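You operate a simulated robot arm through the tools that you are given. There is no shell and no other tool.

Carry out the task below with a simulated robot arm. There is one attempt and no reset: what you move stays moved.

JOB
Gauge the Lot 95 small coil and put it in the matching pocket.
Fine: close the jaw on it, press Read, draw the jaw back; the pocket that prints its width; leave the other coil.
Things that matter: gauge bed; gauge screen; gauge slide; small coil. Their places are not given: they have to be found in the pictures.

It is judged by the outcome, as a careful person would: the job done as asked, and still so three seconds after it is handed in. It fails if anything else is knocked over, pushed out of place, dropped, spilled or broken.

ROBOT AND FRAMES
A 5-joint arm with a two-finger parallel gripper, fixed in place. Base frame: the origin is at the foot of the arm, x ahead of it, y to its left, z up; the work surface is at about z = 0. Readings come in m, degrees, newtons and seconds.
With the tool pointing down near the work surface it reaches from about 0.26 to 0.68 m from the base axis. Its first joint turns from -66.0 to 66.0 degrees. The tool tilts only in the upright plane through the base axis and itself; it spins freely about its own axis. Payload 2.9 kg.
The tool frame sits at the grasp point between the pads (the TCP): z along the fingers, y along the line on which they close. The tips reach 0.03 m beyond it. Largest opening 0.11 m; finger width 0.02, thickness 0.01; the body of the gripper, 0.048 by 0.112 m, starts 0.055 m behind the TCP.
Orientation is told as [roll, pitch, yaw] about the base's x, y, z axes, in that order, counted from this pose: with the fingers straight down and closing along the base's y, the tool's x points along the base's -x, its y along +y and its z along -z.

CONTROLS
- The arm moves only by the tool servo_tool. Its argument "steps" is a list of rows, each a list of 7 numbers: the shift along the tool's x, y, z in units of 50 mm (1.0 is 50 mm), then the turn, a rotation vector about the tool's x, y, z in units of 5 degrees (1.0 is 5 degrees), then the gripper command, from -1 (fully open) to 1 (shut), values between in proportion. In form: [[x, y, z, rx, ry, rz, hand], ...]. A call has 1 to 20 rows; each row shifts and turns the commanded pose from where the row before left it, along the tool's axes as they then stand. A call with a number of a shift or a turn outside -1 to 1 is refused whole. A row lasts 0.2 s, in which the tool goes at most 0.05 m and 8.6 degrees; a call with a longer step from one row to the next is refused whole, and so is a gripper value outside its range. Where a pose cannot be reached the arm comes as near as it can. A force on the tool above 80 N (or 10 N above the force at the start of the call, whichever is more), or a blocked arm, ends the call early, and 0.2 s more pass. Each finger travels about 0.108 m/s and halts on what it meets, pressing with about 21 N; the grip force reading is that of the motor and also rises with nothing between the fingers. The clock runs only during rows and for 0.2 s after the last one: add rows that do not move to give the fingers time. It gives the time, the measured TCP pose, the force on the tool (base axes), the opening and the grip force at its end, in the units of the frame above (readings bear some noise), with the torque about the TCP (base axes, N m) and any sound that the robot's microphone picked up, and new pictures: "pictures" is both (left out), scene, wrist or none.
- Cameras (640 x 400 px; columns grow to the right, rows downward): "scene" is fixed at [0.0277, -0.4439, 0.6051]; the picture's right is [0.84, -0.54, 0.00], its down [-0.30, -0.47, -0.83] and it looks along [0.45, 0.70, -0.56] (base axes); focal length 312 px, centre (320, 200). "wrist" rides on the gripper at [0.072, 0.017, -0.103] in the tool frame; the picture's right is [-0.23, 0.97, 0.00], its down [-0.76, -0.18, -0.62] and it looks along [-0.61, -0.14, 0.78] (tool axes); focal length 222 px, centre (320, 200).
- measure_at(camera, pixels): for up to 12 pixels [column, row] of the newest picture of that camera ("zoom" is the newest enlarged one), the place [x, y, z] in the base frame of the surface seen there, good to about 0.003 m. No time passes.
- inspect(camera, box): a new picture of the part [left, top, right, bottom] of that camera's present view, enlarged. No time passes.
- hand_in(): hands the job in; it is judged then, once.

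Unless the task says otherwise, let go and move clear before handing in.

The tools are called by a JSON object that holds its "api" and its "payload". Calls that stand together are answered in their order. servo_tool: Moves the arm, as the interface text tells. Its arguments: {"type":"object","properties":{"steps":{"type":"array","items":{"type":"array","items":{"type":"number"}}},"pictures":{"type":"string","enum":["both","scene","wrist","none"]}},"required":["steps"]} The other tools are called the same way: measure_at (camera, pixels) gives the place of the surface under pixels of a picture; inspect (camera, box) takes an enlarged picture of a part of a camera's view; hand_in () hands the job in.

At the start:

```text
time_s: 0.0
tool_pos: [0.3231, 0.1549, 0.2844]
tool_rot: [0.1, 0.0, 0.0]
force: [0.3, -0.1, 0.3]
wrist_torque: [-0.02, -0.01, -0.01]
opening: 0.11
grip_force: 0.0
```

scene: 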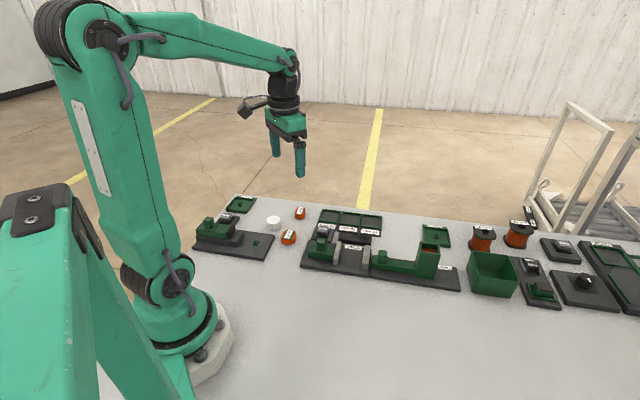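
wrist: 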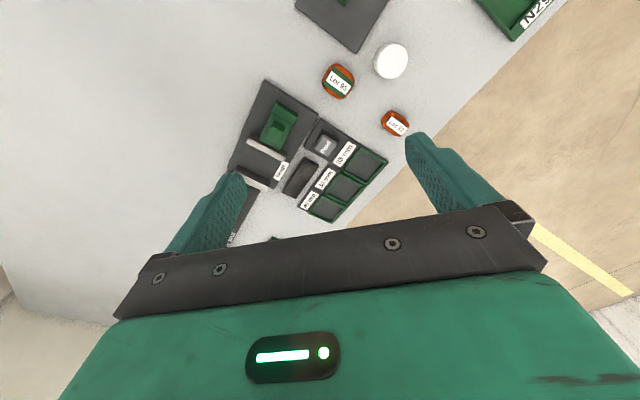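

The wrist picture shows two orange coils, one marked "Lot 95" near (339,82) and another near (396,124). A gauge with jaws is near (275,140), with three pockets near (345,185). I'll enlarge these before I move.

{"api": "inspect", "payload": {"camera": "wrist", "box": [220, 40, 420, 240]}}

{"api": "inspect", "payload": {"camera": "scene", "box": [180, 180, 480, 300]}}

{"api": "measure_at", "payload": {"camera": "wrist", "pixels": [[339, 82], [396, 124], [391, 61], [280, 125], [265, 150], [255, 180], [326, 146], [300, 178], [366, 165], [346, 187], [326, 208]]}}

```text
2.00 times, centred on (320, 140) of wrist
```

zoom: 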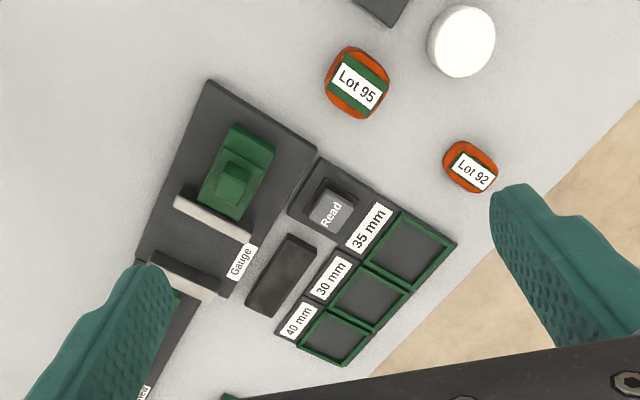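

```text
2.13 times, centred on (330, 240) of scene
```

zoom: 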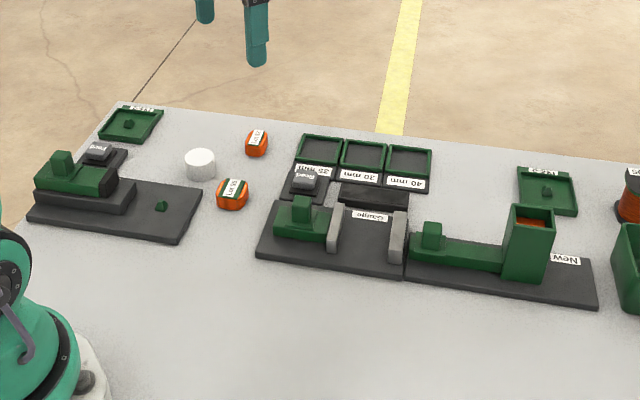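

```text
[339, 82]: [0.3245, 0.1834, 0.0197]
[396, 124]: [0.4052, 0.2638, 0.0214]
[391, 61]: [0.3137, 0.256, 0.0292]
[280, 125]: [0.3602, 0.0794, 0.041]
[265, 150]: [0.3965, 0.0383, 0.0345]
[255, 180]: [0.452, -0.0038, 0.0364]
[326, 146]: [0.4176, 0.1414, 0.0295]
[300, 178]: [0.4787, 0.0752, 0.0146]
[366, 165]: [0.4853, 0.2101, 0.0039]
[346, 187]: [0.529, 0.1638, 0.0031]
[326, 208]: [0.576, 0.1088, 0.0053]
```

The zoomed wrist picture shows the gauge slide at zoom (235,175), the Read button at (330,210), the dark screen at (282,275) and pockets marked 35, 30 and 40 mm. I'll zoom further on the Lot 95 coil and the gauge, and measure the gauge's layout.

{"api": "inspect", "payload": {"camera": "scene", "box": [260, 200, 340, 250]}}

{"api": "inspect", "payload": {"camera": "scene", "box": [295, 205, 391, 280]}}

{"api": "inspect", "payload": {"camera": "wrist", "box": [300, 50, 380, 100]}}

```text
8.00 times, centred on (300, 225) of scene
```

zoom: 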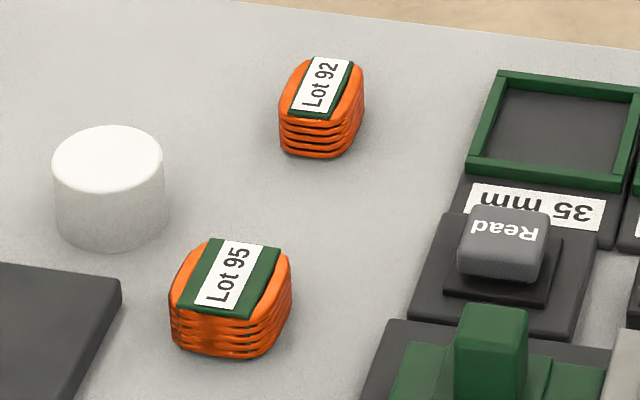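

```text
5.33 times, centred on (343, 242) of scene
```

zoom: 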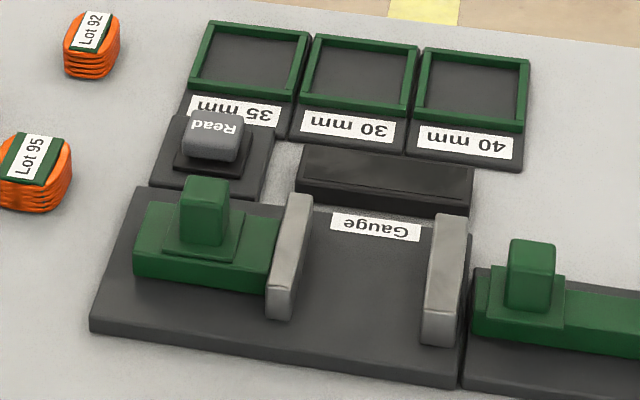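

```text
8.00 times, centred on (340, 75) of wrist
```

zoom: 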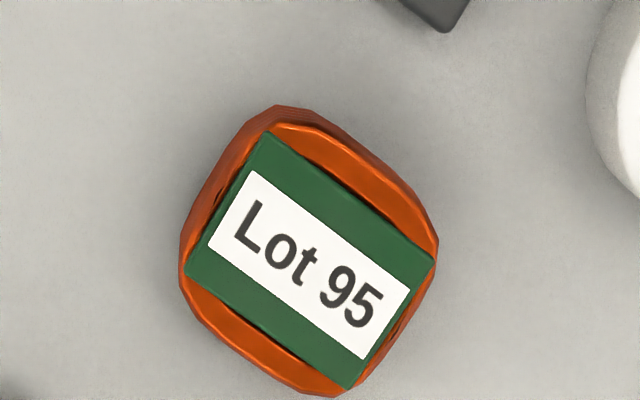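

The last zoom shows the Lot 95 coil as a rounded square with a green strap running across it. I'll measure its strap corners and outline for size and heading.

{"api": "measure_at", "payload": {"camera": "zoom", "pixels": [[268, 140], [428, 262], [348, 380], [192, 272], [310, 268], [280, 112], [432, 235], [185, 235], [330, 390], [188, 285], [380, 150], [240, 340]]}}

{"api": "measure_at", "payload": {"camera": "wrist", "pixels": [[248, 141], [285, 158], [240, 172], [267, 188], [262, 80], [318, 119], [228, 166], [280, 183], [283, 110], [265, 138], [277, 131], [303, 101]]}}

```text
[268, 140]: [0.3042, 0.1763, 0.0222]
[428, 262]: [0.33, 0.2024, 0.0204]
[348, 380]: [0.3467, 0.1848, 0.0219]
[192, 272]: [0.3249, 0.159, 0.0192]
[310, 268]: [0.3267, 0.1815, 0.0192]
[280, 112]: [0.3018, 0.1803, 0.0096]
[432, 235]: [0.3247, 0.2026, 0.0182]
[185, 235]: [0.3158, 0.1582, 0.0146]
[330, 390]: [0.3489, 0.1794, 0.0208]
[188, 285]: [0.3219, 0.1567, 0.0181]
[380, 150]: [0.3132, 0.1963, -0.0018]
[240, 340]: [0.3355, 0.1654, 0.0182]
```

```text
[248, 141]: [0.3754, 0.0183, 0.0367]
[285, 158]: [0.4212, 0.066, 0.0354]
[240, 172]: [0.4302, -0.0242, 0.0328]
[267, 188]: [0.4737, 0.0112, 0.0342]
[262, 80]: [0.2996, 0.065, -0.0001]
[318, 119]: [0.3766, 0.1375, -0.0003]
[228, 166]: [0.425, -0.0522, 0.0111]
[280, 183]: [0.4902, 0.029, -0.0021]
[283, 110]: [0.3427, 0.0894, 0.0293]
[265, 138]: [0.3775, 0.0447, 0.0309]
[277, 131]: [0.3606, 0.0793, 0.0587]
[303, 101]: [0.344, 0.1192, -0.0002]
```

The coil is centred near (0.325, 0.181), about 36 mm across, with its strap pointing at about 45°. The gauge jaw axis also runs diagonally, from (0.36, 0.08) to (0.45, -0.01). I'll lower to z≈0.2 and yaw -45° to look along the gauge.

{"api": "servo_tool", "payload": {"steps": [[0.4, -0.4, 0.8, 0, 0, 0, -1], [0, 0, 0.8, 0, 0, 0, -1], [0, 0, 0, 0, 0, 1, -1], [0, 0, 0, 0, 0, 1, -1], [0, 0, 0, 0, 0, 1, -1], [0, 0, 0, 0, 0, 1, -1], [0, 0, 0, 0, 0, 1, -1], [0, 0, 0, 0, 0, 1, -1], [0, 0, 0, 0, 0, 1, -1], [0, 0, 0, 0, 0, 1, -1], [0, 0, 0, 0, 0, 1, -1], [0, 0, 0, 0, 0, 0, -1]], "pictures": "both"}}

```text
time_s: 2.6
tool_pos: [0.3027, 0.1325, 0.2038]
tool_rot: [0.0, 0.1, -45.1]
force: [0.7, -0.4, 0.9]
wrist_torque: [0.0, 0.03, 0.0]
opening: 0.1101
grip_force: 0.1
```

scene: 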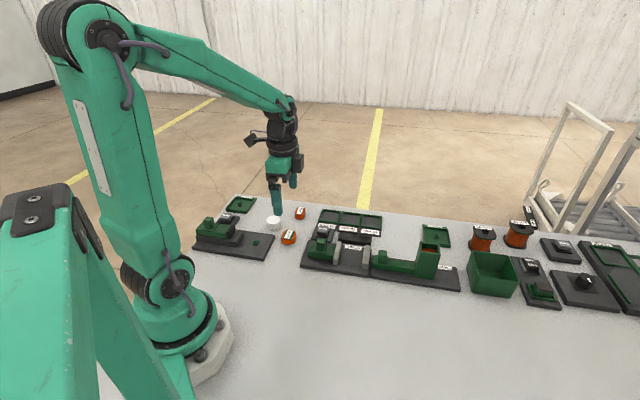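
wrist: 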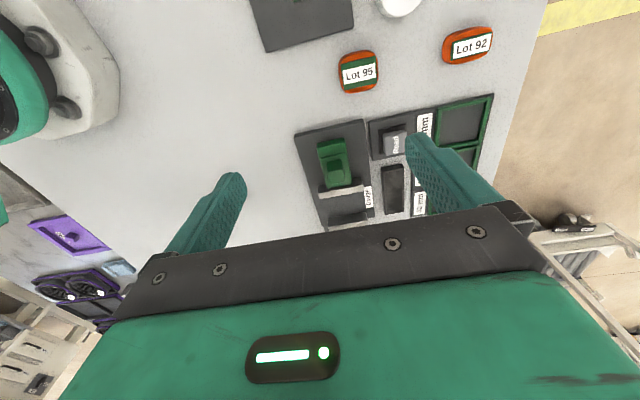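

The wrist view now looks along the gauge: slide at (333,165), Read at (395,140), screen at (392,188), Lot 95 coil at (358,72). I'll enlarge it and measure.

{"api": "inspect", "payload": {"camera": "wrist", "box": [280, 100, 440, 230]}}

{"api": "measure_at", "payload": {"camera": "zoom", "pixels": [[175, 360], [335, 330], [205, 470], [345, 440], [70, 145], [320, 85], [210, 260], [200, 200], [250, 190], [160, 190], [260, 350], [280, 440]]}}

{"api": "inspect", "payload": {"camera": "wrist", "box": [318, 40, 398, 100]}}

```text
3.08 times, centred on (360, 165) of wrist
```

zoom: 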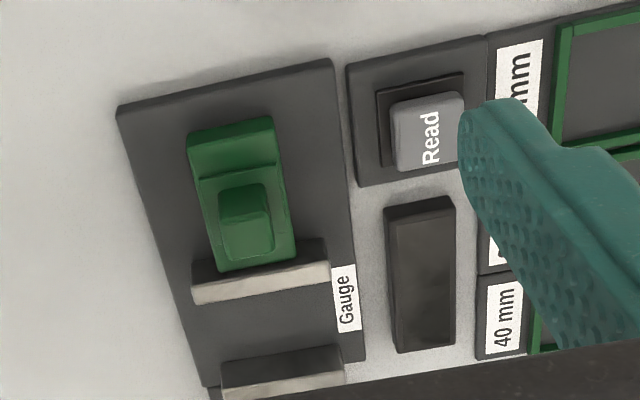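

```text
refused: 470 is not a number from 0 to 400
```

```text
6.67 times, centred on (358, 70) of wrist
```

zoom: 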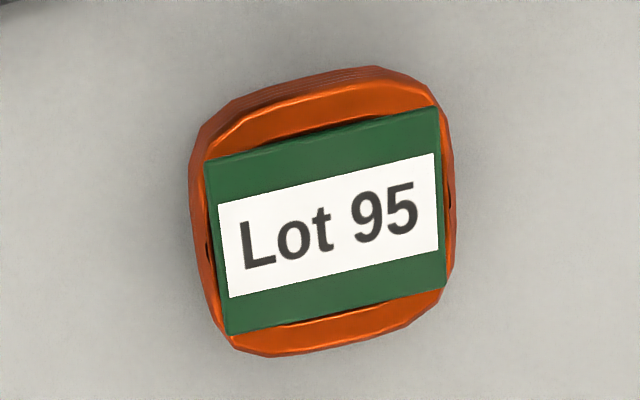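

The coil looks a bit longer across the strap than along it. I'll measure its top outline in this zoom, and then the gauge in the wrist picture.

{"api": "measure_at", "payload": {"camera": "zoom", "pixels": [[208, 165], [435, 112], [443, 288], [232, 328], [320, 92], [340, 340], [330, 220], [447, 200], [202, 250], [325, 80], [345, 352], [195, 200]]}}

{"api": "measure_at", "payload": {"camera": "wrist", "pixels": [[330, 197], [363, 190], [338, 224], [364, 219], [311, 136], [363, 121], [341, 163], [332, 152], [345, 148], [310, 130], [357, 186], [387, 180]]}}

```text
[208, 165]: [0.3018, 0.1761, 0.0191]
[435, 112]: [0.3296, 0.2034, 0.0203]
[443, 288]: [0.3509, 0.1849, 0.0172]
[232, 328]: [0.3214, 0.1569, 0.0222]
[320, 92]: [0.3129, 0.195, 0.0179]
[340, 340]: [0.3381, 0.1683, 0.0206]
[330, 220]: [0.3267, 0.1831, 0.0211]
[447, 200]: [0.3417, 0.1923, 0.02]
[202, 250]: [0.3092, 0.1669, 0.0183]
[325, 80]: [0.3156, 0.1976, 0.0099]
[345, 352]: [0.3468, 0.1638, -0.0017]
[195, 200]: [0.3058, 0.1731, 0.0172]
```

```text
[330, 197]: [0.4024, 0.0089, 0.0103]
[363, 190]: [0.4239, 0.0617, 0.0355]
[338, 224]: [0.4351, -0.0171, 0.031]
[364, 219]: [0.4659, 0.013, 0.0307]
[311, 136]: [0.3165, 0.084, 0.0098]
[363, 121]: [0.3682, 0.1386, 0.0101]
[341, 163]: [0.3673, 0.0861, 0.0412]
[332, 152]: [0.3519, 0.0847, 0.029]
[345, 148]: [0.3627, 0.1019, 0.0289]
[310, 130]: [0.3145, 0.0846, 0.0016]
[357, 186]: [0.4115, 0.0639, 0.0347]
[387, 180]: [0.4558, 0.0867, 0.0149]
```

The coil centre is about (0.325, 0.181), top at z≈0.021, and the gauge faces are at about 45°. I'll move over the coil at z≈0.10 with a partly open hand and check alignment.

{"api": "servo_tool", "payload": {"steps": [[0.122, 0.335, 0.5, 0, 0, 0, -0.18], [0.122, 0.335, 0.6, 0, 0, 0, -0.18], [0.122, 0.335, 0.6, 0, 0, 0, -0.18], [0, 0, 0.38, 0, 0, 0, -0.18], [0, 0, 0, 0, 0, 0, -0.18]], "pictures": "both"}}

```text
time_s: 3.8
tool_pos: [0.3263, 0.1814, 0.0996]
tool_rot: [0.0, -0.1, -45.0]
force: [0.8, 0.8, -0.5]
wrist_torque: [0.01, 0.02, 0.02]
opening: 0.0649
grip_force: 0.1
```

scene: 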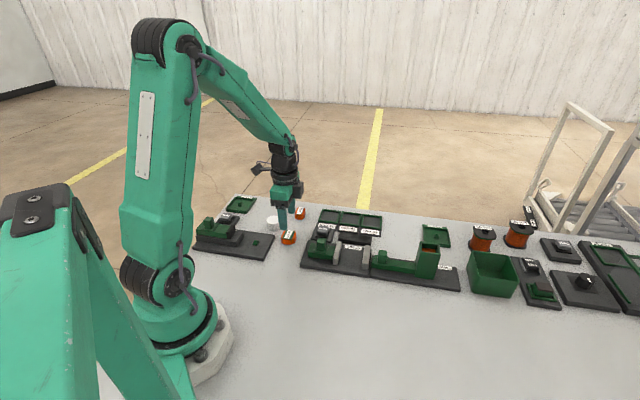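
wrist: 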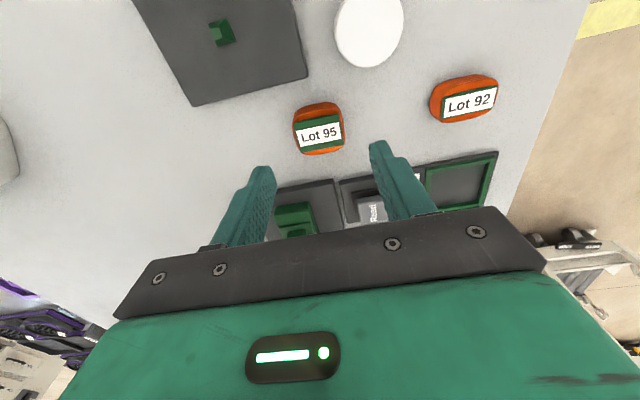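

The coil sits between the fingers at (318,130). I'll take one more close look to get its true dimensions and centre.

{"api": "inspect", "payload": {"camera": "wrist", "box": [278, 92, 358, 162]}}

{"api": "measure_at", "payload": {"camera": "wrist", "pixels": [[318, 131], [296, 126], [342, 120], [345, 143], [301, 150], [316, 106], [322, 153], [445, 105], [440, 170], [490, 160], [488, 200]]}}

```text
5.71 times, centred on (318, 127) of wrist
```

zoom: 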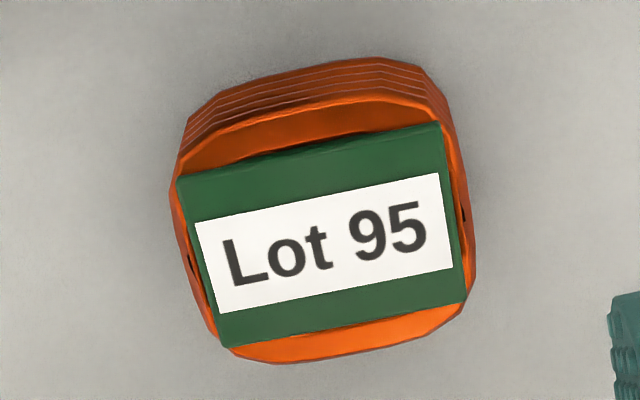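

```text
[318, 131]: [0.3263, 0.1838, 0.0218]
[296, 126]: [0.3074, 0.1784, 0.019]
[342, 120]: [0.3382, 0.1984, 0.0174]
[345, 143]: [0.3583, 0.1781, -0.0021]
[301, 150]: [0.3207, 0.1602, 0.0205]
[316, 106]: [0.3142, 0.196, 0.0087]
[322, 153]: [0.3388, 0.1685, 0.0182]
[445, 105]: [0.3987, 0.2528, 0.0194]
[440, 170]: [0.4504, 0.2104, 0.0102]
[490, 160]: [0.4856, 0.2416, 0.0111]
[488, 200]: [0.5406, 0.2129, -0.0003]
```

The coil is centred under the tool at about (0.326, 0.182), with its strap aligned to the jaw direction. I'll descend so the tips are at about z 0.007, then close.

{"api": "servo_tool", "payload": {"steps": [[0, 0, 0.5, 0, 0, 0, -0.18], [0, 0, 0.5, 0, 0, 0, -0.18], [0, 0, 0.25, 0, 0, 0, -0.18], [0, 0, 0, 0, 0, 0, -0.18], [0, 0, 0, 0, 0, 0, 0.1], [0, 0, 0, 0, 0, 0, 0.4], [0, 0, 0, 0, 0, 0, 0.5], [0, 0, 0, 0, 0, 0, 0.5]], "pictures": "both"}}

```text
time_s: 5.6
tool_pos: [0.3264, 0.1803, 0.0365]
tool_rot: [0.0, -0.1, -45.0]
force: [0.0, -0.2, 0.0]
wrist_torque: [-0.01, 0.03, 0.02]
opening: 0.0436
grip_force: 21.2
```

scene: 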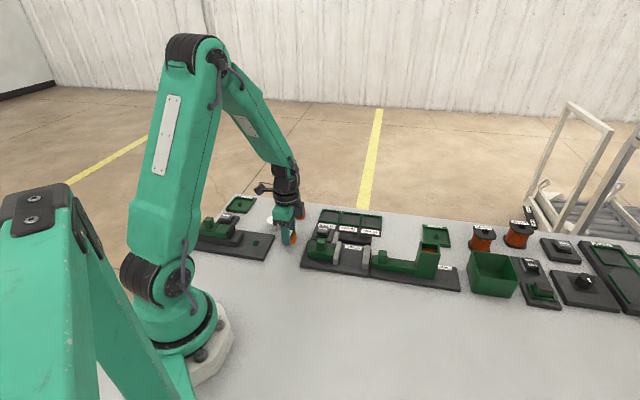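
wrist: 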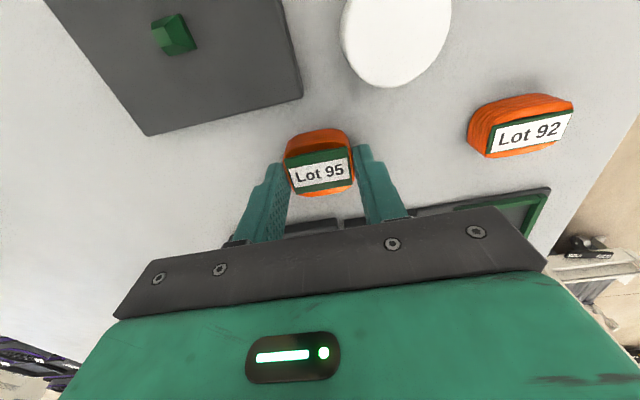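

The coil is held at an opening of 43.6 mm across the strap. I'll lift it and back off so the wrist camera can see the gauge, then measure the jaw gap precisely.

{"api": "servo_tool", "payload": {"steps": [[0, 0, -0.5, 0, 0, 0, 0.5], [0, 0, -0.8, 0, 0, 0, 0.5], [0, -0.3, -0.8, 0, 0, 0, 0.5], [-0.3, -0.7, -0.5, 0, 0, 0, 0.5], [0, 0, 0, 0, 0, 0, 0.5], [0, 0, 0, 0, 0, 0, 0.5]], "pictures": "both"}}

```text
time_s: 7.0
tool_pos: [0.3029, 0.1352, 0.1692]
tool_rot: [0.0, 0.0, -45.0]
force: [0.0, -0.2, 0.1]
wrist_torque: [-0.02, -0.01, 0.01]
opening: 0.0434
grip_force: 21.3
```

scene: 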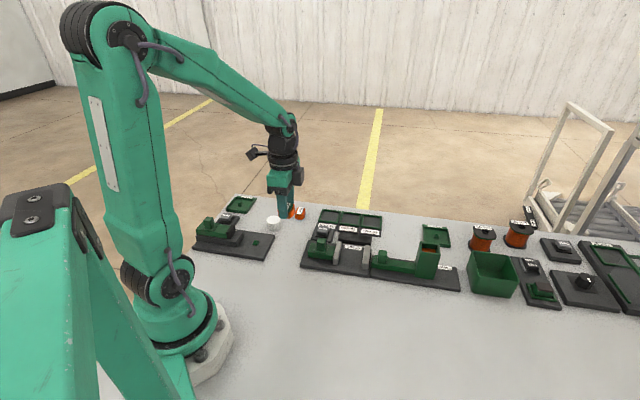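
wrist: 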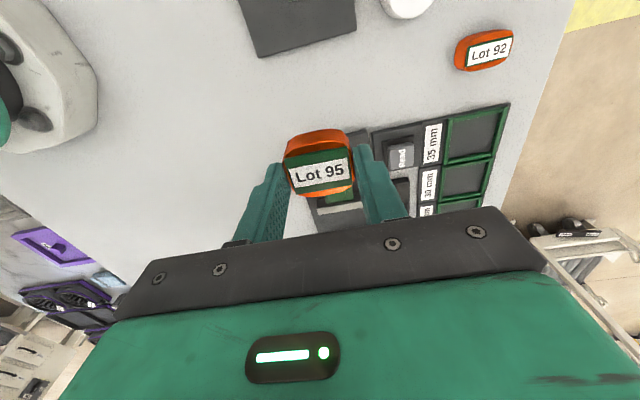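

The coil is held steady and the gauge is clear in the scene view around (340,250). I'll measure the jaw plates and bed from a tight scene zoom.

{"api": "inspect", "payload": {"camera": "scene", "box": [305, 222, 385, 272]}}

```text
8.00 times, centred on (345, 247) of scene
```

zoom: 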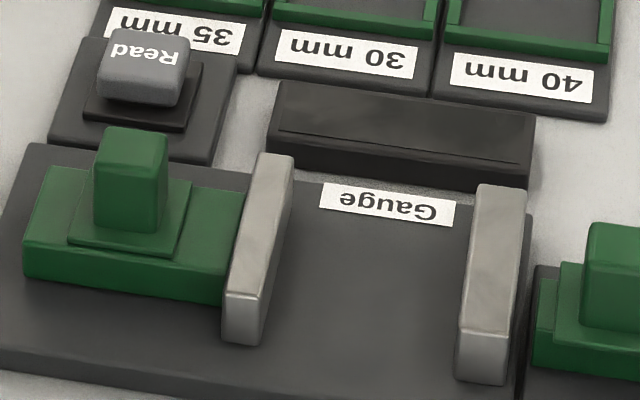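

{"api": "measure_at", "payload": {"camera": "zoom", "pixels": [[270, 162], [290, 165], [232, 285], [262, 288], [486, 195], [518, 195], [465, 325], [503, 328], [360, 270], [263, 335], [462, 360], [340, 230]]}}

{"api": "measure_at", "payload": {"camera": "zoom", "pixels": [[112, 140], [155, 145], [98, 180], [158, 190], [128, 200], [75, 235], [178, 245], [30, 260], [220, 290], [200, 220], [60, 200], [145, 65]]}}

```text
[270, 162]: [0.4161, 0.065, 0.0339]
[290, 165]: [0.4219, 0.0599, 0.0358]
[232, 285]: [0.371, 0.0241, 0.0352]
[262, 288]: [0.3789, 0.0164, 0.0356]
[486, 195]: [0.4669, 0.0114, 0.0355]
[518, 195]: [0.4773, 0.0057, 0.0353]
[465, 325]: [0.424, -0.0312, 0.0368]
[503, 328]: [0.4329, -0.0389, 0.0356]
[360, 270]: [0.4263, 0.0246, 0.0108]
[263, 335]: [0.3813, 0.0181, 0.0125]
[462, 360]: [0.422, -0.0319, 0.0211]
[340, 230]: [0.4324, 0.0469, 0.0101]
```

```text
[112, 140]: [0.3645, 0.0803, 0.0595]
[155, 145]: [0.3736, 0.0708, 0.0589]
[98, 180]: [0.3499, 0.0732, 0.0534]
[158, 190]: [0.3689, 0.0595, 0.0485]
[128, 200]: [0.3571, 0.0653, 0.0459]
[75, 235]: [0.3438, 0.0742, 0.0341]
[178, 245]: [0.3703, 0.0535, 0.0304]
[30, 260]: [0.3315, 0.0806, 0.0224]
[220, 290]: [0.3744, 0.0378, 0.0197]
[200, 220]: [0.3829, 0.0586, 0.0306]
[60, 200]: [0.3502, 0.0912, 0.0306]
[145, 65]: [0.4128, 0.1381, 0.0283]
```

From the zoom, the moving plate's inner face is at v≈0.2575 and the fixed plate's at v≈0.3205 (v = (x−y)/√2), centred at u≈0.310, with the bed at z≈0.0105. I'll measure the held coil's offset in the wrist view, then carry it over.

{"api": "inspect", "payload": {"camera": "wrist", "box": [270, 115, 370, 205]}}

{"api": "measure_at", "payload": {"camera": "wrist", "pixels": [[318, 136], [322, 192], [320, 170], [300, 140], [335, 136]]}}

```text
4.44 times, centred on (320, 160) of wrist
```

zoom: 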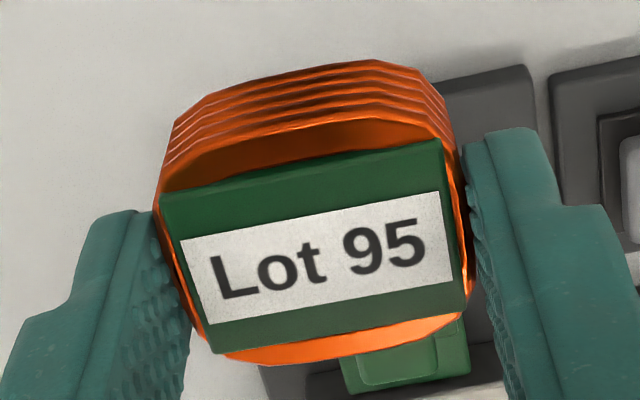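

```text
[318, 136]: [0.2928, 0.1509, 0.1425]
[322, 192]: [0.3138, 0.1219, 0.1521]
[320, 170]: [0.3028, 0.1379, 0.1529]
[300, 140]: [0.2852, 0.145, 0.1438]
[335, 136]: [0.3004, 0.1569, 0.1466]
```

The coil is centred on the tool within about 1 mm. I'll carry it at height across to above the gap (u 0.310, v 0.296).

{"api": "servo_tool", "payload": {"steps": [[-0.71, 0, 0.1, 0, 0, 0, 0.5], [-0.71, 0, 0.1, 0, 0, 0, 0.5], [-0.71, 0, 0.1, 0, 0, 0, 0.5], [-0.71, 0, 0.1, 0, 0, 0, 0.5], [-0.71, 0, 0.1, 0, 0, 0, 0.5], [0, 0, 0.5, 0, 0, 0, 0.5], [0, 0, 0, 0, 0, 0, 0.5]], "pictures": "both"}}

```text
time_s: 8.6
tool_pos: [0.4275, 0.0121, 0.1191]
tool_rot: [-0.1, -0.1, -45.0]
force: [0.0, -0.4, -0.6]
wrist_torque: [-0.02, 0.0, -0.01]
opening: 0.0437
grip_force: 20.9
```

scene: 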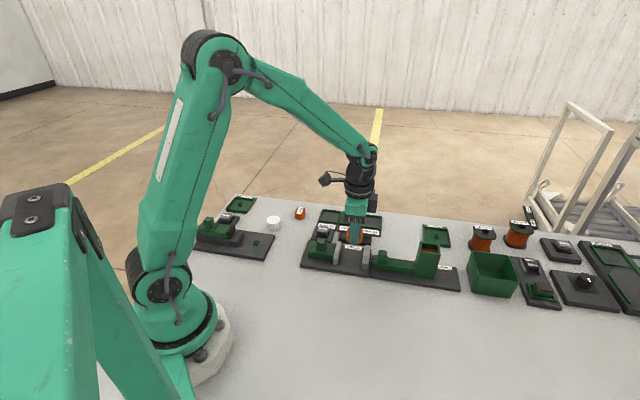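
wrist: 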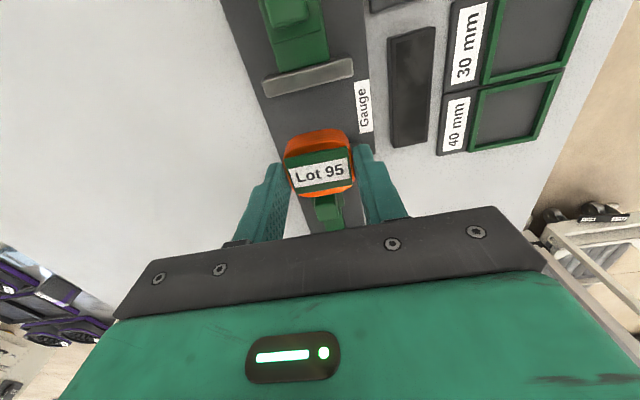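

The tool is at u=0.311, v=0.294 over the gap. I'll check the scene close-up for clearance of the coil and fingers from both plates before lowering.

{"api": "inspect", "payload": {"camera": "scene", "box": [305, 200, 401, 275]}}

{"api": "inspect", "payload": {"camera": "wrist", "box": [240, 0, 560, 200]}}

```text
5.33 times, centred on (353, 238) of scene
```

zoom: 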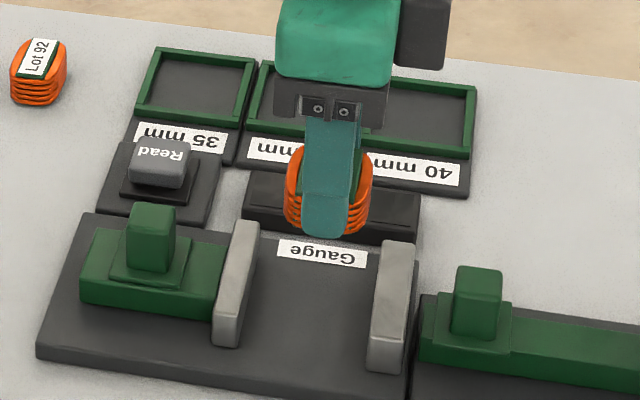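

```text
2.00 times, centred on (400, 100) of wrist
```

zoom: 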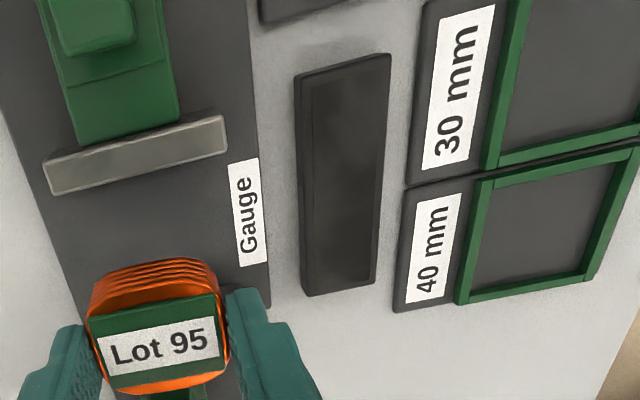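

The clearance looks good. While this close view is current, I'll measure the pocket frame and rim heights, then lower the coil onto the bed.

{"api": "measure_at", "payload": {"camera": "zoom", "pixels": [[490, 195], [615, 172], [470, 292], [582, 270], [540, 230], [483, 185], [462, 300], [636, 152], [588, 278], [345, 180], [505, 155], [635, 125]]}}

{"api": "servo_tool", "payload": {"steps": [[-0.04, -0.02, 0.4, 0, 0, 0, 0.5], [0, 0, 0.4, 0, 0, 0, 0.5], [0, 0, 0.4, 0, 0, 0, 0.5], [0, 0, 0.1, 0, 0, 0, 0.5], [0, 0, 0, 0, 0, 0, 0.5]], "pictures": "both"}}

```text
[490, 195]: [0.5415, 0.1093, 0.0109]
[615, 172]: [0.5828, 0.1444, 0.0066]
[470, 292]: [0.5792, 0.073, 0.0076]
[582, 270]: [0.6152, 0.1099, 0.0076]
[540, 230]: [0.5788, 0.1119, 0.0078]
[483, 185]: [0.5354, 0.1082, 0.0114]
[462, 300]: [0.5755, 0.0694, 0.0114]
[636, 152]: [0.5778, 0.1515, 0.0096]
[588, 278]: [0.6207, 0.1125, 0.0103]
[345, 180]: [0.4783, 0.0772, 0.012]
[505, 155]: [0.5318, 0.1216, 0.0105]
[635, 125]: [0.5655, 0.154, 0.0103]
```

```text
time_s: 9.8
tool_pos: [0.4272, 0.0082, 0.0534]
tool_rot: [-0.1, 0.1, -44.9]
force: [-0.2, 0.2, -1.4]
wrist_torque: [-0.03, -0.01, -0.03]
opening: 0.0432
grip_force: 21.1
```

scene: 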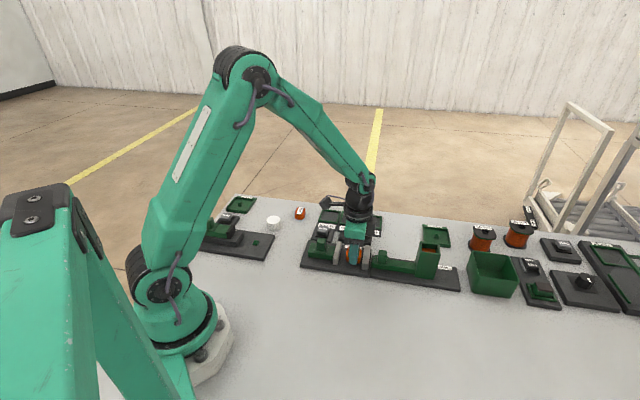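
wrist: 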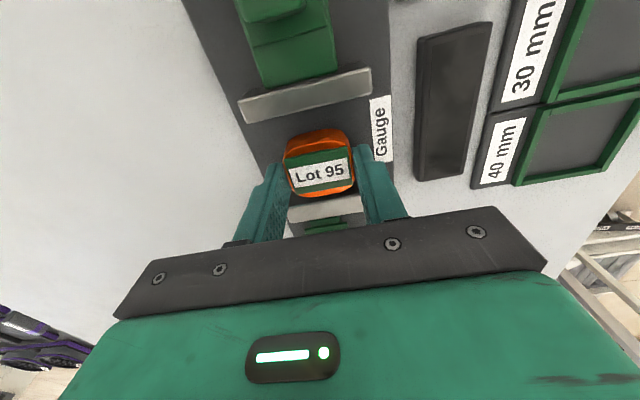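

The coil is between the plates, with the fixed plate visible just below it at row 205. I'll lower the last 6 mm gently and watch the force.

{"api": "servo_tool", "payload": {"steps": [[0, 0, 0.05, 0, 0, 0, 0.5], [0, 0, 0.04, 0, 0, 0, 0.5], [0, 0, 0.03, 0, 0, 0, 0.5], [0, 0, 0, 0, 0, 0, 0.5]], "pictures": "wrist"}}

{"api": "inspect", "payload": {"camera": "scene", "box": [305, 222, 385, 272]}}

```text
time_s: 10.8
tool_pos: [0.4265, 0.0075, 0.0486]
tool_rot: [0.1, -0.1, -45.0]
force: [-3.6, -0.6, 14.5]
wrist_torque: [0.0, 0.13, -0.11]
opening: 0.0436
grip_force: 21.4
```

wrist: 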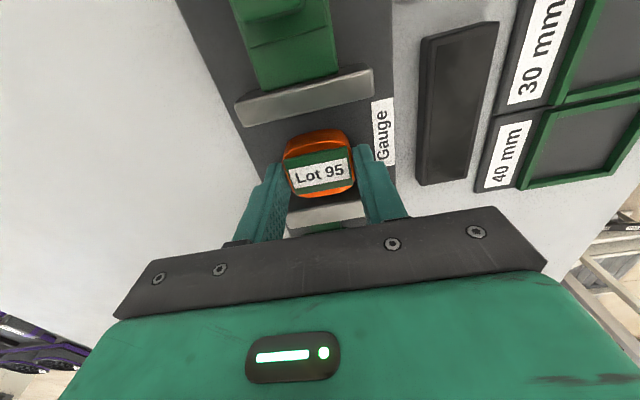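

```text
8.00 times, centred on (345, 247) of scene
```

zoom: 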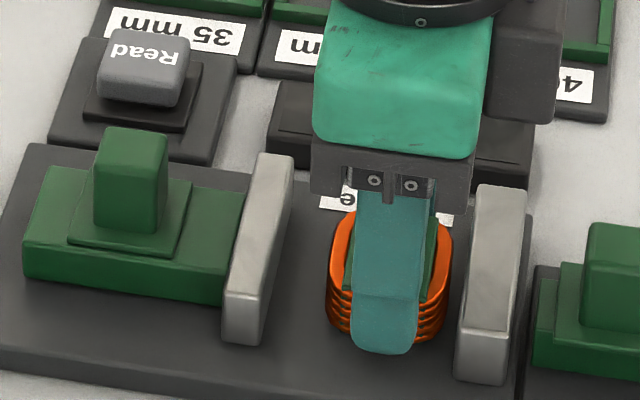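

The 14.5 N upward force says the coil is on the bed, and there is clear space on both plate sides. I'll relieve the pressure, open to about 65 mm and lift clear.

{"api": "servo_tool", "payload": {"steps": [[0, 0, -0.03, 0, 0, 0, 0.5], [0, 0, 0, 0, 0, 0, 0.1], [0, 0, 0, 0, 0, 0, -0.2], [0, 0, 0, 0, 0, 0, -0.2], [0, 0, 0, 0, 0, 0, -0.2], [0, 0, -0.4, 0, 0, 0, -0.2], [0, 0, -0.6, 0, 0, 0, -0.2], [0, 0, -0.6, 0, 0, 0, -0.2], [0, 0, 0, 0, 0, 0, -0.2]], "pictures": "both"}}

{"api": "inspect", "payload": {"camera": "scene", "box": [305, 222, 385, 272]}}

```text
time_s: 12.8
tool_pos: [0.4279, 0.0071, 0.1277]
tool_rot: [0.1, 0.0, -45.0]
force: [0.3, 0.0, -0.4]
wrist_torque: [0.03, -0.02, 0.01]
opening: 0.0658
grip_force: 0.0
```

scene: 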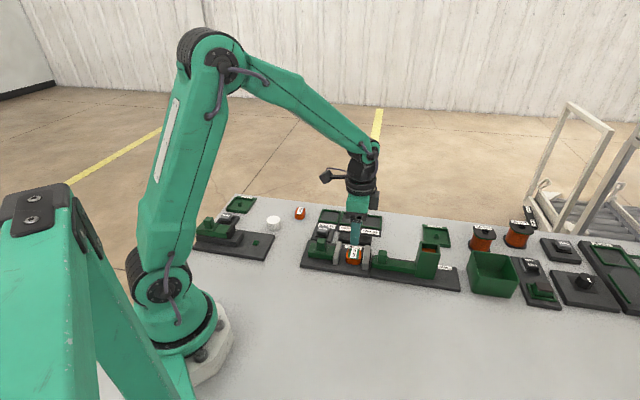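
wrist: 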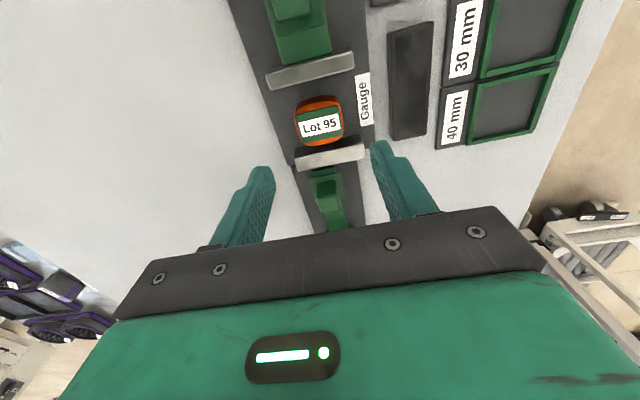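

```text
8.00 times, centred on (345, 247) of scene
```

zoom: 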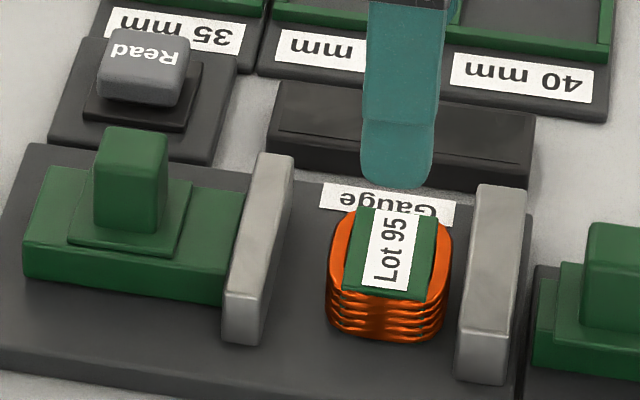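

The coil rests in the gap with the label readable. Next I'll move above the slide's green knob (u≈0.31, v≈0.207) and look for its exact place.

{"api": "servo_tool", "payload": {"steps": [[0.45, 0.02, 0, 0, 0, 0, -0.2], [0.45, 0.03, 0, 0, 0, 0, -0.2], [0.45, 0, 0, 0, 0, 0, -0.2], [0.45, 0, 0, 0, 0, 0, -0.2], [0, 0, 0, 0, 0, 0, -0.2]], "pictures": "both"}}

{"api": "inspect", "payload": {"camera": "wrist", "box": [270, 60, 390, 180]}}

```text
time_s: 14.0
tool_pos: [0.3661, 0.0723, 0.1282]
tool_rot: [-0.1, 0.0, -45.0]
force: [0.7, -0.5, 0.3]
wrist_torque: [-0.01, 0.01, 0.01]
opening: 0.0661
grip_force: 0.0
```

scene: 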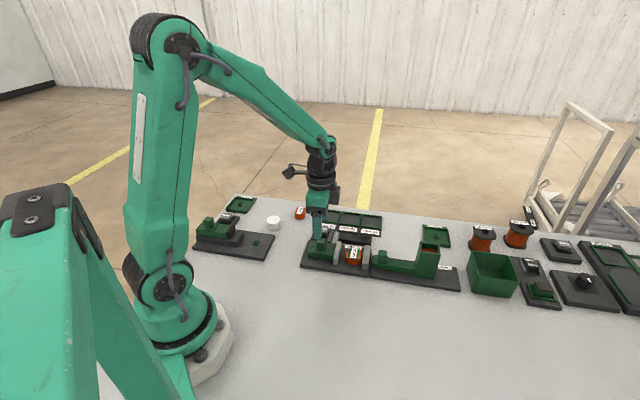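
wrist: 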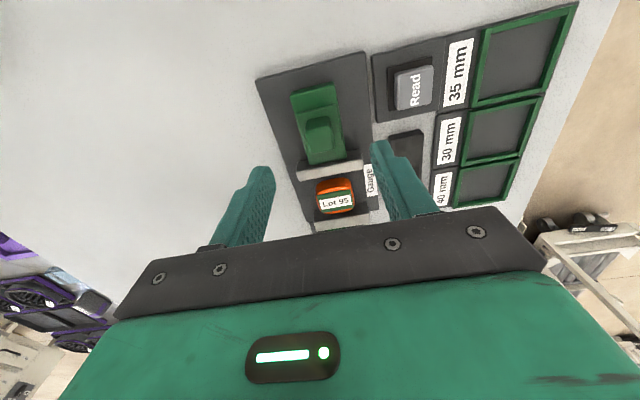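

```text
3.33 times, centred on (330, 120) of wrist
```

zoom: 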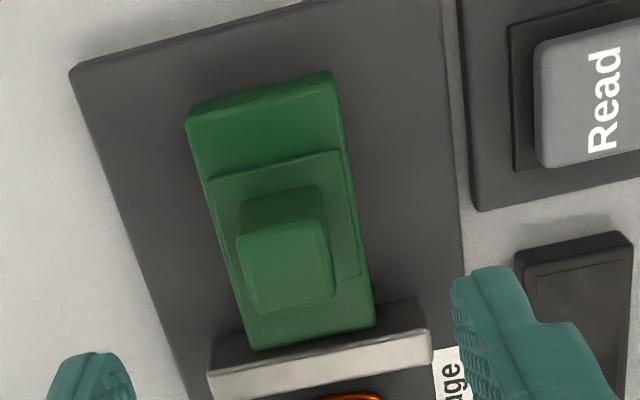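

{"api": "measure_at", "payload": {"camera": "zoom", "pixels": [[244, 242], [324, 224], [256, 306], [332, 292], [288, 265], [282, 205], [340, 270], [345, 90], [195, 110], [195, 118], [255, 345], [370, 325]]}}

```text
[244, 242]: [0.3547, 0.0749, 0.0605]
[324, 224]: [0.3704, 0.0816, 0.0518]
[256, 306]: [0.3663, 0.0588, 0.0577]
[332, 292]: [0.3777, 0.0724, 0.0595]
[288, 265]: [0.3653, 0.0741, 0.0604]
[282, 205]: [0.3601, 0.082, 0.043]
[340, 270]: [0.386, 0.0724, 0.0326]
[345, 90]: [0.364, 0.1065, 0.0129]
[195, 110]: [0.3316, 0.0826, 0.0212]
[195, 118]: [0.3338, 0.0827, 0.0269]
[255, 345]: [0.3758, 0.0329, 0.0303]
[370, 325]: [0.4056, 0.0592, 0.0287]
```

The knob top is centred at u≈0.3105, v≈0.207 with top z≈0.060, right under the tool (u 0.310, v 0.208). I'll descend so the tips end above the knob's base plate, then grip it.

{"api": "servo_tool", "payload": {"steps": [[0, 0, 0.4, 0, 0, 0, -0.2], [0, 0, 0.4, 0, 0, 0, -0.2], [0, 0, 0.3, 0, 0, 0, -0.2], [0, 0, 0.1, 0, 0, 0, -0.2], [0, 0, 0, 0, 0, 0, 0.2], [0, 0, 0, 0, 0, 0, 0.6], [0, 0, 0, 0, 0, 0, 0.8], [0, 0, 0, 0, 0, 0, 0.8], [0, 0, 0, 0, 0, 0, 0.8]], "pictures": "both"}}

{"api": "inspect", "payload": {"camera": "scene", "box": [295, 212, 391, 272]}}

```text
time_s: 16.0
tool_pos: [0.3647, 0.0738, 0.0683]
tool_rot: [-0.2, 0.0, -45.0]
force: [-3.7, -5.7, -1.6]
wrist_torque: [0.01, -0.04, -0.03]
opening: 0.0218
grip_force: 45.4
```

scene: 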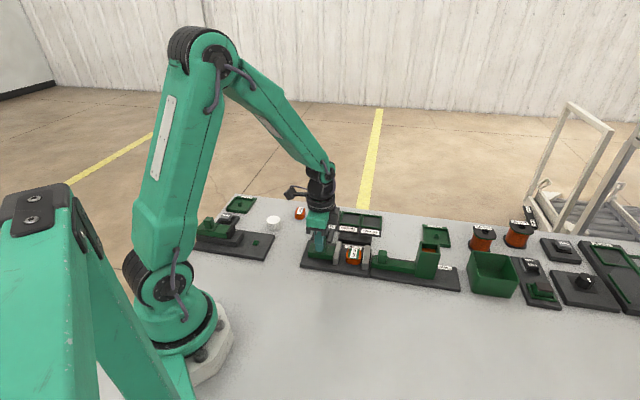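
wrist: 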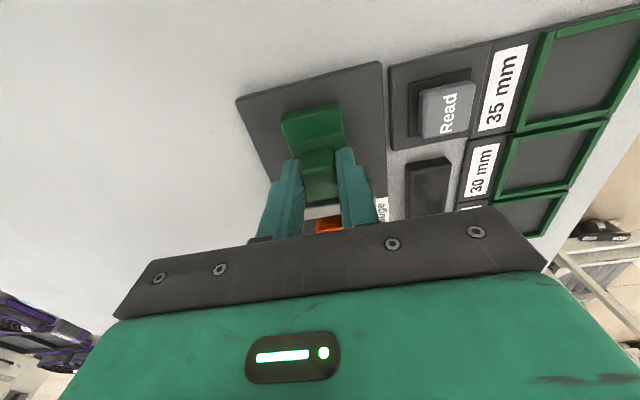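

```text
6.67 times, centred on (343, 242) of scene
```

zoom: 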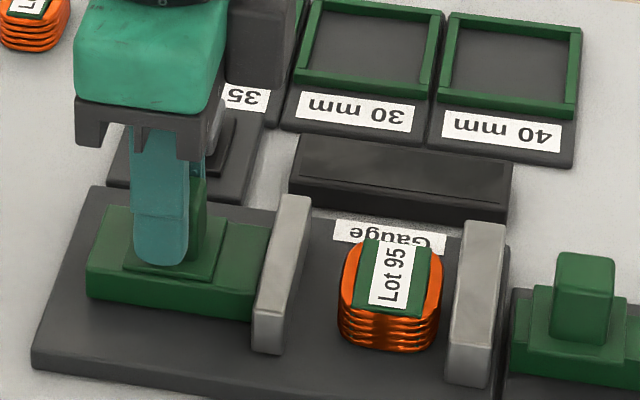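

The knob is gripped (opening 21.8 mm, 45 N). I'll push the slide +v (tool −x) 15 mm in small steps and read the force.

{"api": "servo_tool", "payload": {"steps": [[-0.06, 0, 0, 0, 0, 0, 0.8], [-0.08, 0, 0, 0, 0, 0, 0.8], [-0.08, 0, 0, 0, 0, 0, 0.8], [-0.08, 0, 0, 0, 0, 0, 0.8], [0, 0, 0, 0, 0, 0, 0.8]], "pictures": "both"}}

{"api": "inspect", "payload": {"camera": "scene", "box": [295, 212, 391, 272]}}

```text
time_s: 17.2
tool_pos: [0.3753, 0.0641, 0.0681]
tool_rot: [-0.1, 0.0, -44.9]
force: [1.4, 4.4, -28.3]
wrist_torque: [0.47, 0.17, -0.02]
opening: 0.0218
grip_force: 44.7
```

scene: 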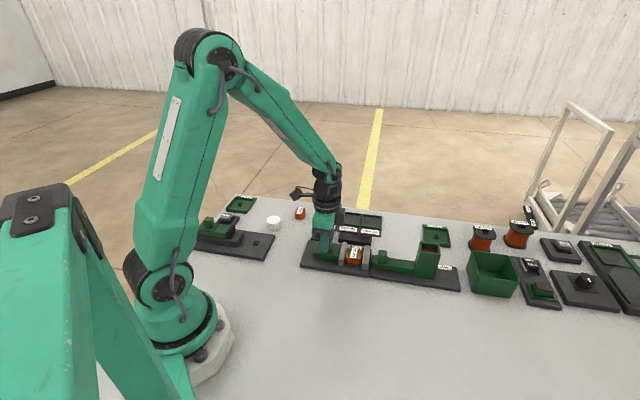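
wrist: 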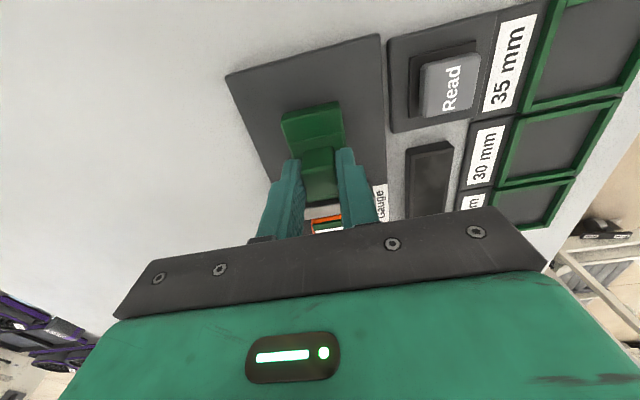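

```text
6.67 times, centred on (343, 242) of scene
```

zoom: 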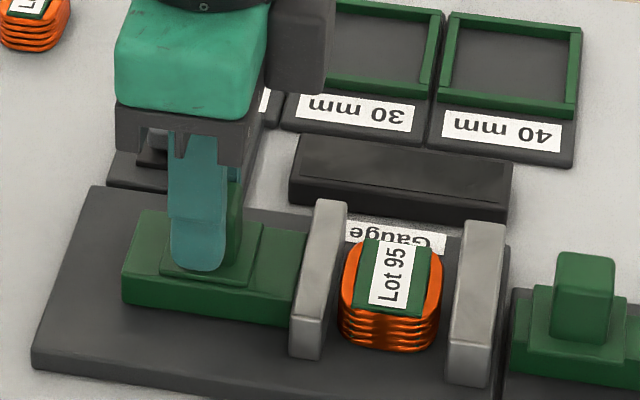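

The slide moved about 14 mm and the coil is nearly touched by the moving plate. The tool is being pulled down by 28 N, so I'll ease it down about 1 mm before pushing further.

{"api": "servo_tool", "payload": {"steps": [[0, 0, 0.02, 0, 0, 0, 0.8], [0, 0, 0.01, 0, 0, 0, 0.8], [0, 0, 0, 0, 0, 0, 0.8]], "pictures": "none"}}

```text
time_s: 18.0
tool_pos: [0.3759, 0.062, 0.0687]
tool_rot: [-0.1, 0.0, -45.1]
force: [-5.7, -2.7, -1.2]
wrist_torque: [0.16, 0.4, 0.2]
opening: 0.0218
grip_force: 44.9
```

The vertical load is relieved and v is now 0.222. I'll push on 5 mm in 1–2 mm steps and check.

{"api": "servo_tool", "payload": {"steps": [[-0.03, 0, 0, 0, 0, 0, 0.8], [-0.03, 0, 0, 0, 0, 0, 0.8], [-0.02, 0, 0, 0, 0, 0, 0.8], [-0.02, 0, 0, 0, 0, 0, 0.8], [0, 0, 0, 0, 0, 0, 0.8]], "pictures": "scene"}}

{"api": "inspect", "payload": {"camera": "scene", "box": [315, 222, 395, 272]}}

```text
time_s: 19.2
tool_pos: [0.3783, 0.0592, 0.0683]
tool_rot: [-0.1, -0.1, -44.9]
force: [-13.6, -13.6, 29.9]
wrist_torque: [-0.35, 0.33, 0.01]
opening: 0.0218
grip_force: 45.3
```

scene: 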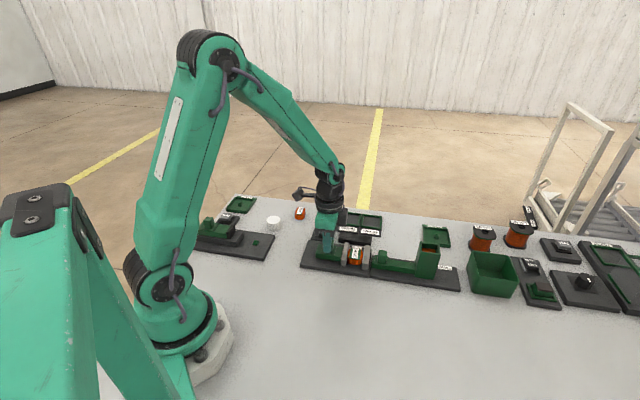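

```text
8.00 times, centred on (355, 247) of scene
```

zoom: 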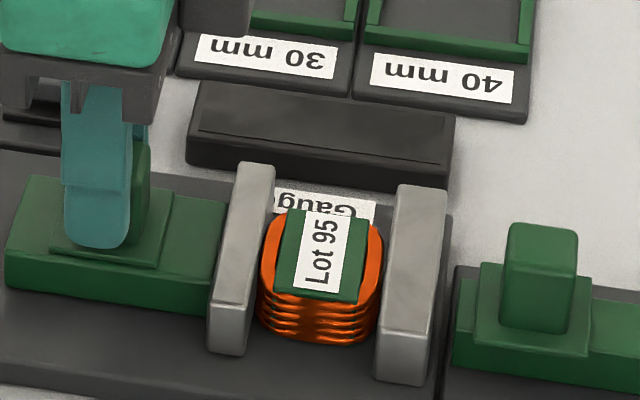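

There's no load along the slide axis yet (v 0.2256), but there's 30 N up and 19 N sideways from grip misalignment. I'll relieve those with small corrections.

{"api": "servo_tool", "payload": {"steps": [[0, -0.015, -0.02, 0, 0, 0, 0.8], [0, -0.015, -0.015, 0, 0, 0, 0.8], [0, 0, 0, 0, 0, 0, 0.8]], "pictures": "none"}}

```text
time_s: 20.0
tool_pos: [0.3787, 0.0591, 0.0675]
tool_rot: [0.1, 0.0, -44.9]
force: [11.4, 8.4, -19.3]
wrist_torque: [0.59, 0.58, -0.3]
opening: 0.0219
grip_force: 44.6
```

I overshot slightly (stiffness is about 25 N/mm). I'll correct back by about 0.6 mm and push on 2 mm.

{"api": "servo_tool", "payload": {"steps": [[0, 0.012, 0.013, 0, 0, 0, 0.8], [-0.02, 0, 0, 0, 0, 0, 0.8], [-0.02, 0, 0, 0, 0, 0, 0.8], [0, 0, 0, 0, 0, 0, 0.8]], "pictures": "none"}}

{"api": "inspect", "payload": {"camera": "scene", "box": [325, 230, 389, 270]}}

```text
time_s: 21.0
tool_pos: [0.3806, 0.0584, 0.0678]
tool_rot: [0.1, -0.1, -44.9]
force: [5.2, 11.9, 3.0]
wrist_torque: [1.01, 0.99, -0.09]
opening: 0.0219
grip_force: 44.7
```

```text
10.00 times, centred on (357, 250) of scene
```

zoom: 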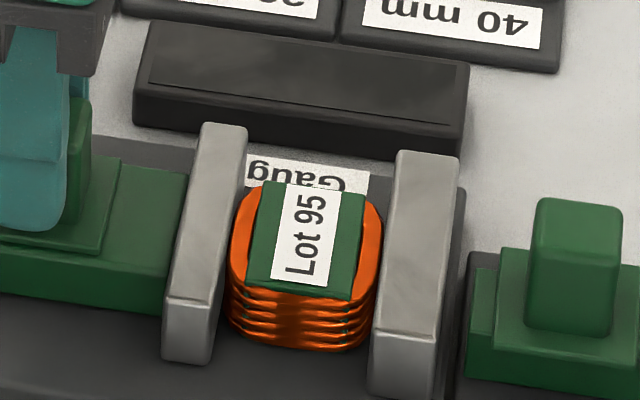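

v is now 0.228, so the gap is about 41 mm and the plate is about to touch the coil. I'll push on in 1 mm steps.

{"api": "servo_tool", "payload": {"steps": [[-0.02, -0.005, 0, 0, 0, 0, 0.8], [-0.02, 0, 0, 0, 0, 0, 0.8], [0, 0, 0, 0, 0, 0, 0.8]], "pictures": "none"}}

{"api": "inspect", "payload": {"camera": "scene", "box": [325, 230, 389, 270]}}

```text
time_s: 21.8
tool_pos: [0.3827, 0.058, 0.0672]
tool_rot: [-0.1, 0.1, -44.8]
force: [-1.8, 39.6, 3.9]
wrist_torque: [0.72, 0.12, -0.26]
opening: 0.0218
grip_force: 44.4
```

```text
10.00 times, centred on (357, 250) of scene
```

zoom: 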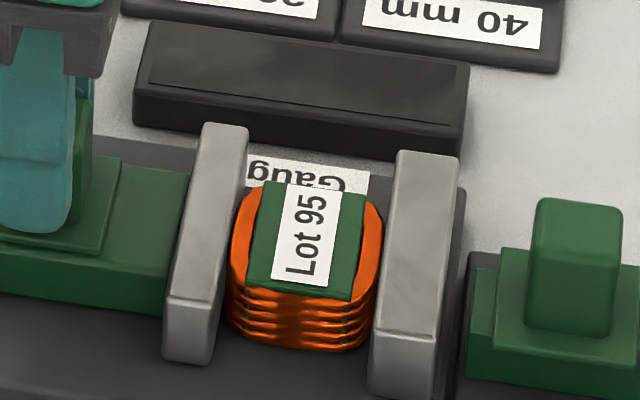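

The push now meets about 29 N along the slide axis and the moving plate hasn't advanced, so the coil seems clamped. I'll measure both plates' inner edges and the coil edges in this zoom.

{"api": "measure_at", "payload": {"camera": "zoom", "pixels": [[242, 135], [208, 295], [402, 160], [382, 325], [168, 295], [206, 130], [245, 220], [372, 225], [310, 240], [455, 160], [225, 290], [375, 290]]}}

{"api": "inspect", "payload": {"camera": "wrist", "box": [260, 100, 460, 240]}}

```text
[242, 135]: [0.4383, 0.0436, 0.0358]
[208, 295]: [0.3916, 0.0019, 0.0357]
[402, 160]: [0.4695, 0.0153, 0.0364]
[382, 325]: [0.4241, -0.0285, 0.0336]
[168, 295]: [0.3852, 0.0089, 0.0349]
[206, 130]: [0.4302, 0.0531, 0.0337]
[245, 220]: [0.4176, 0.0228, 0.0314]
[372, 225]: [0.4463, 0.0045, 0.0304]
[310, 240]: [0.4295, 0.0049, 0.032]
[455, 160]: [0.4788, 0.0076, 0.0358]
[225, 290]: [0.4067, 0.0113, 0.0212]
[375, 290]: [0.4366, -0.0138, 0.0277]
```

```text
2.86 times, centred on (360, 170) of wrist
```

zoom: 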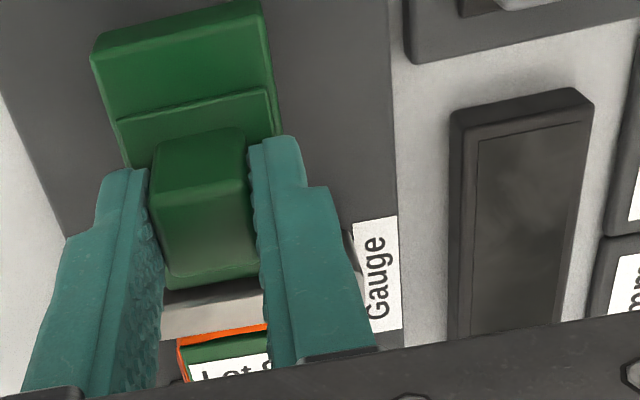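

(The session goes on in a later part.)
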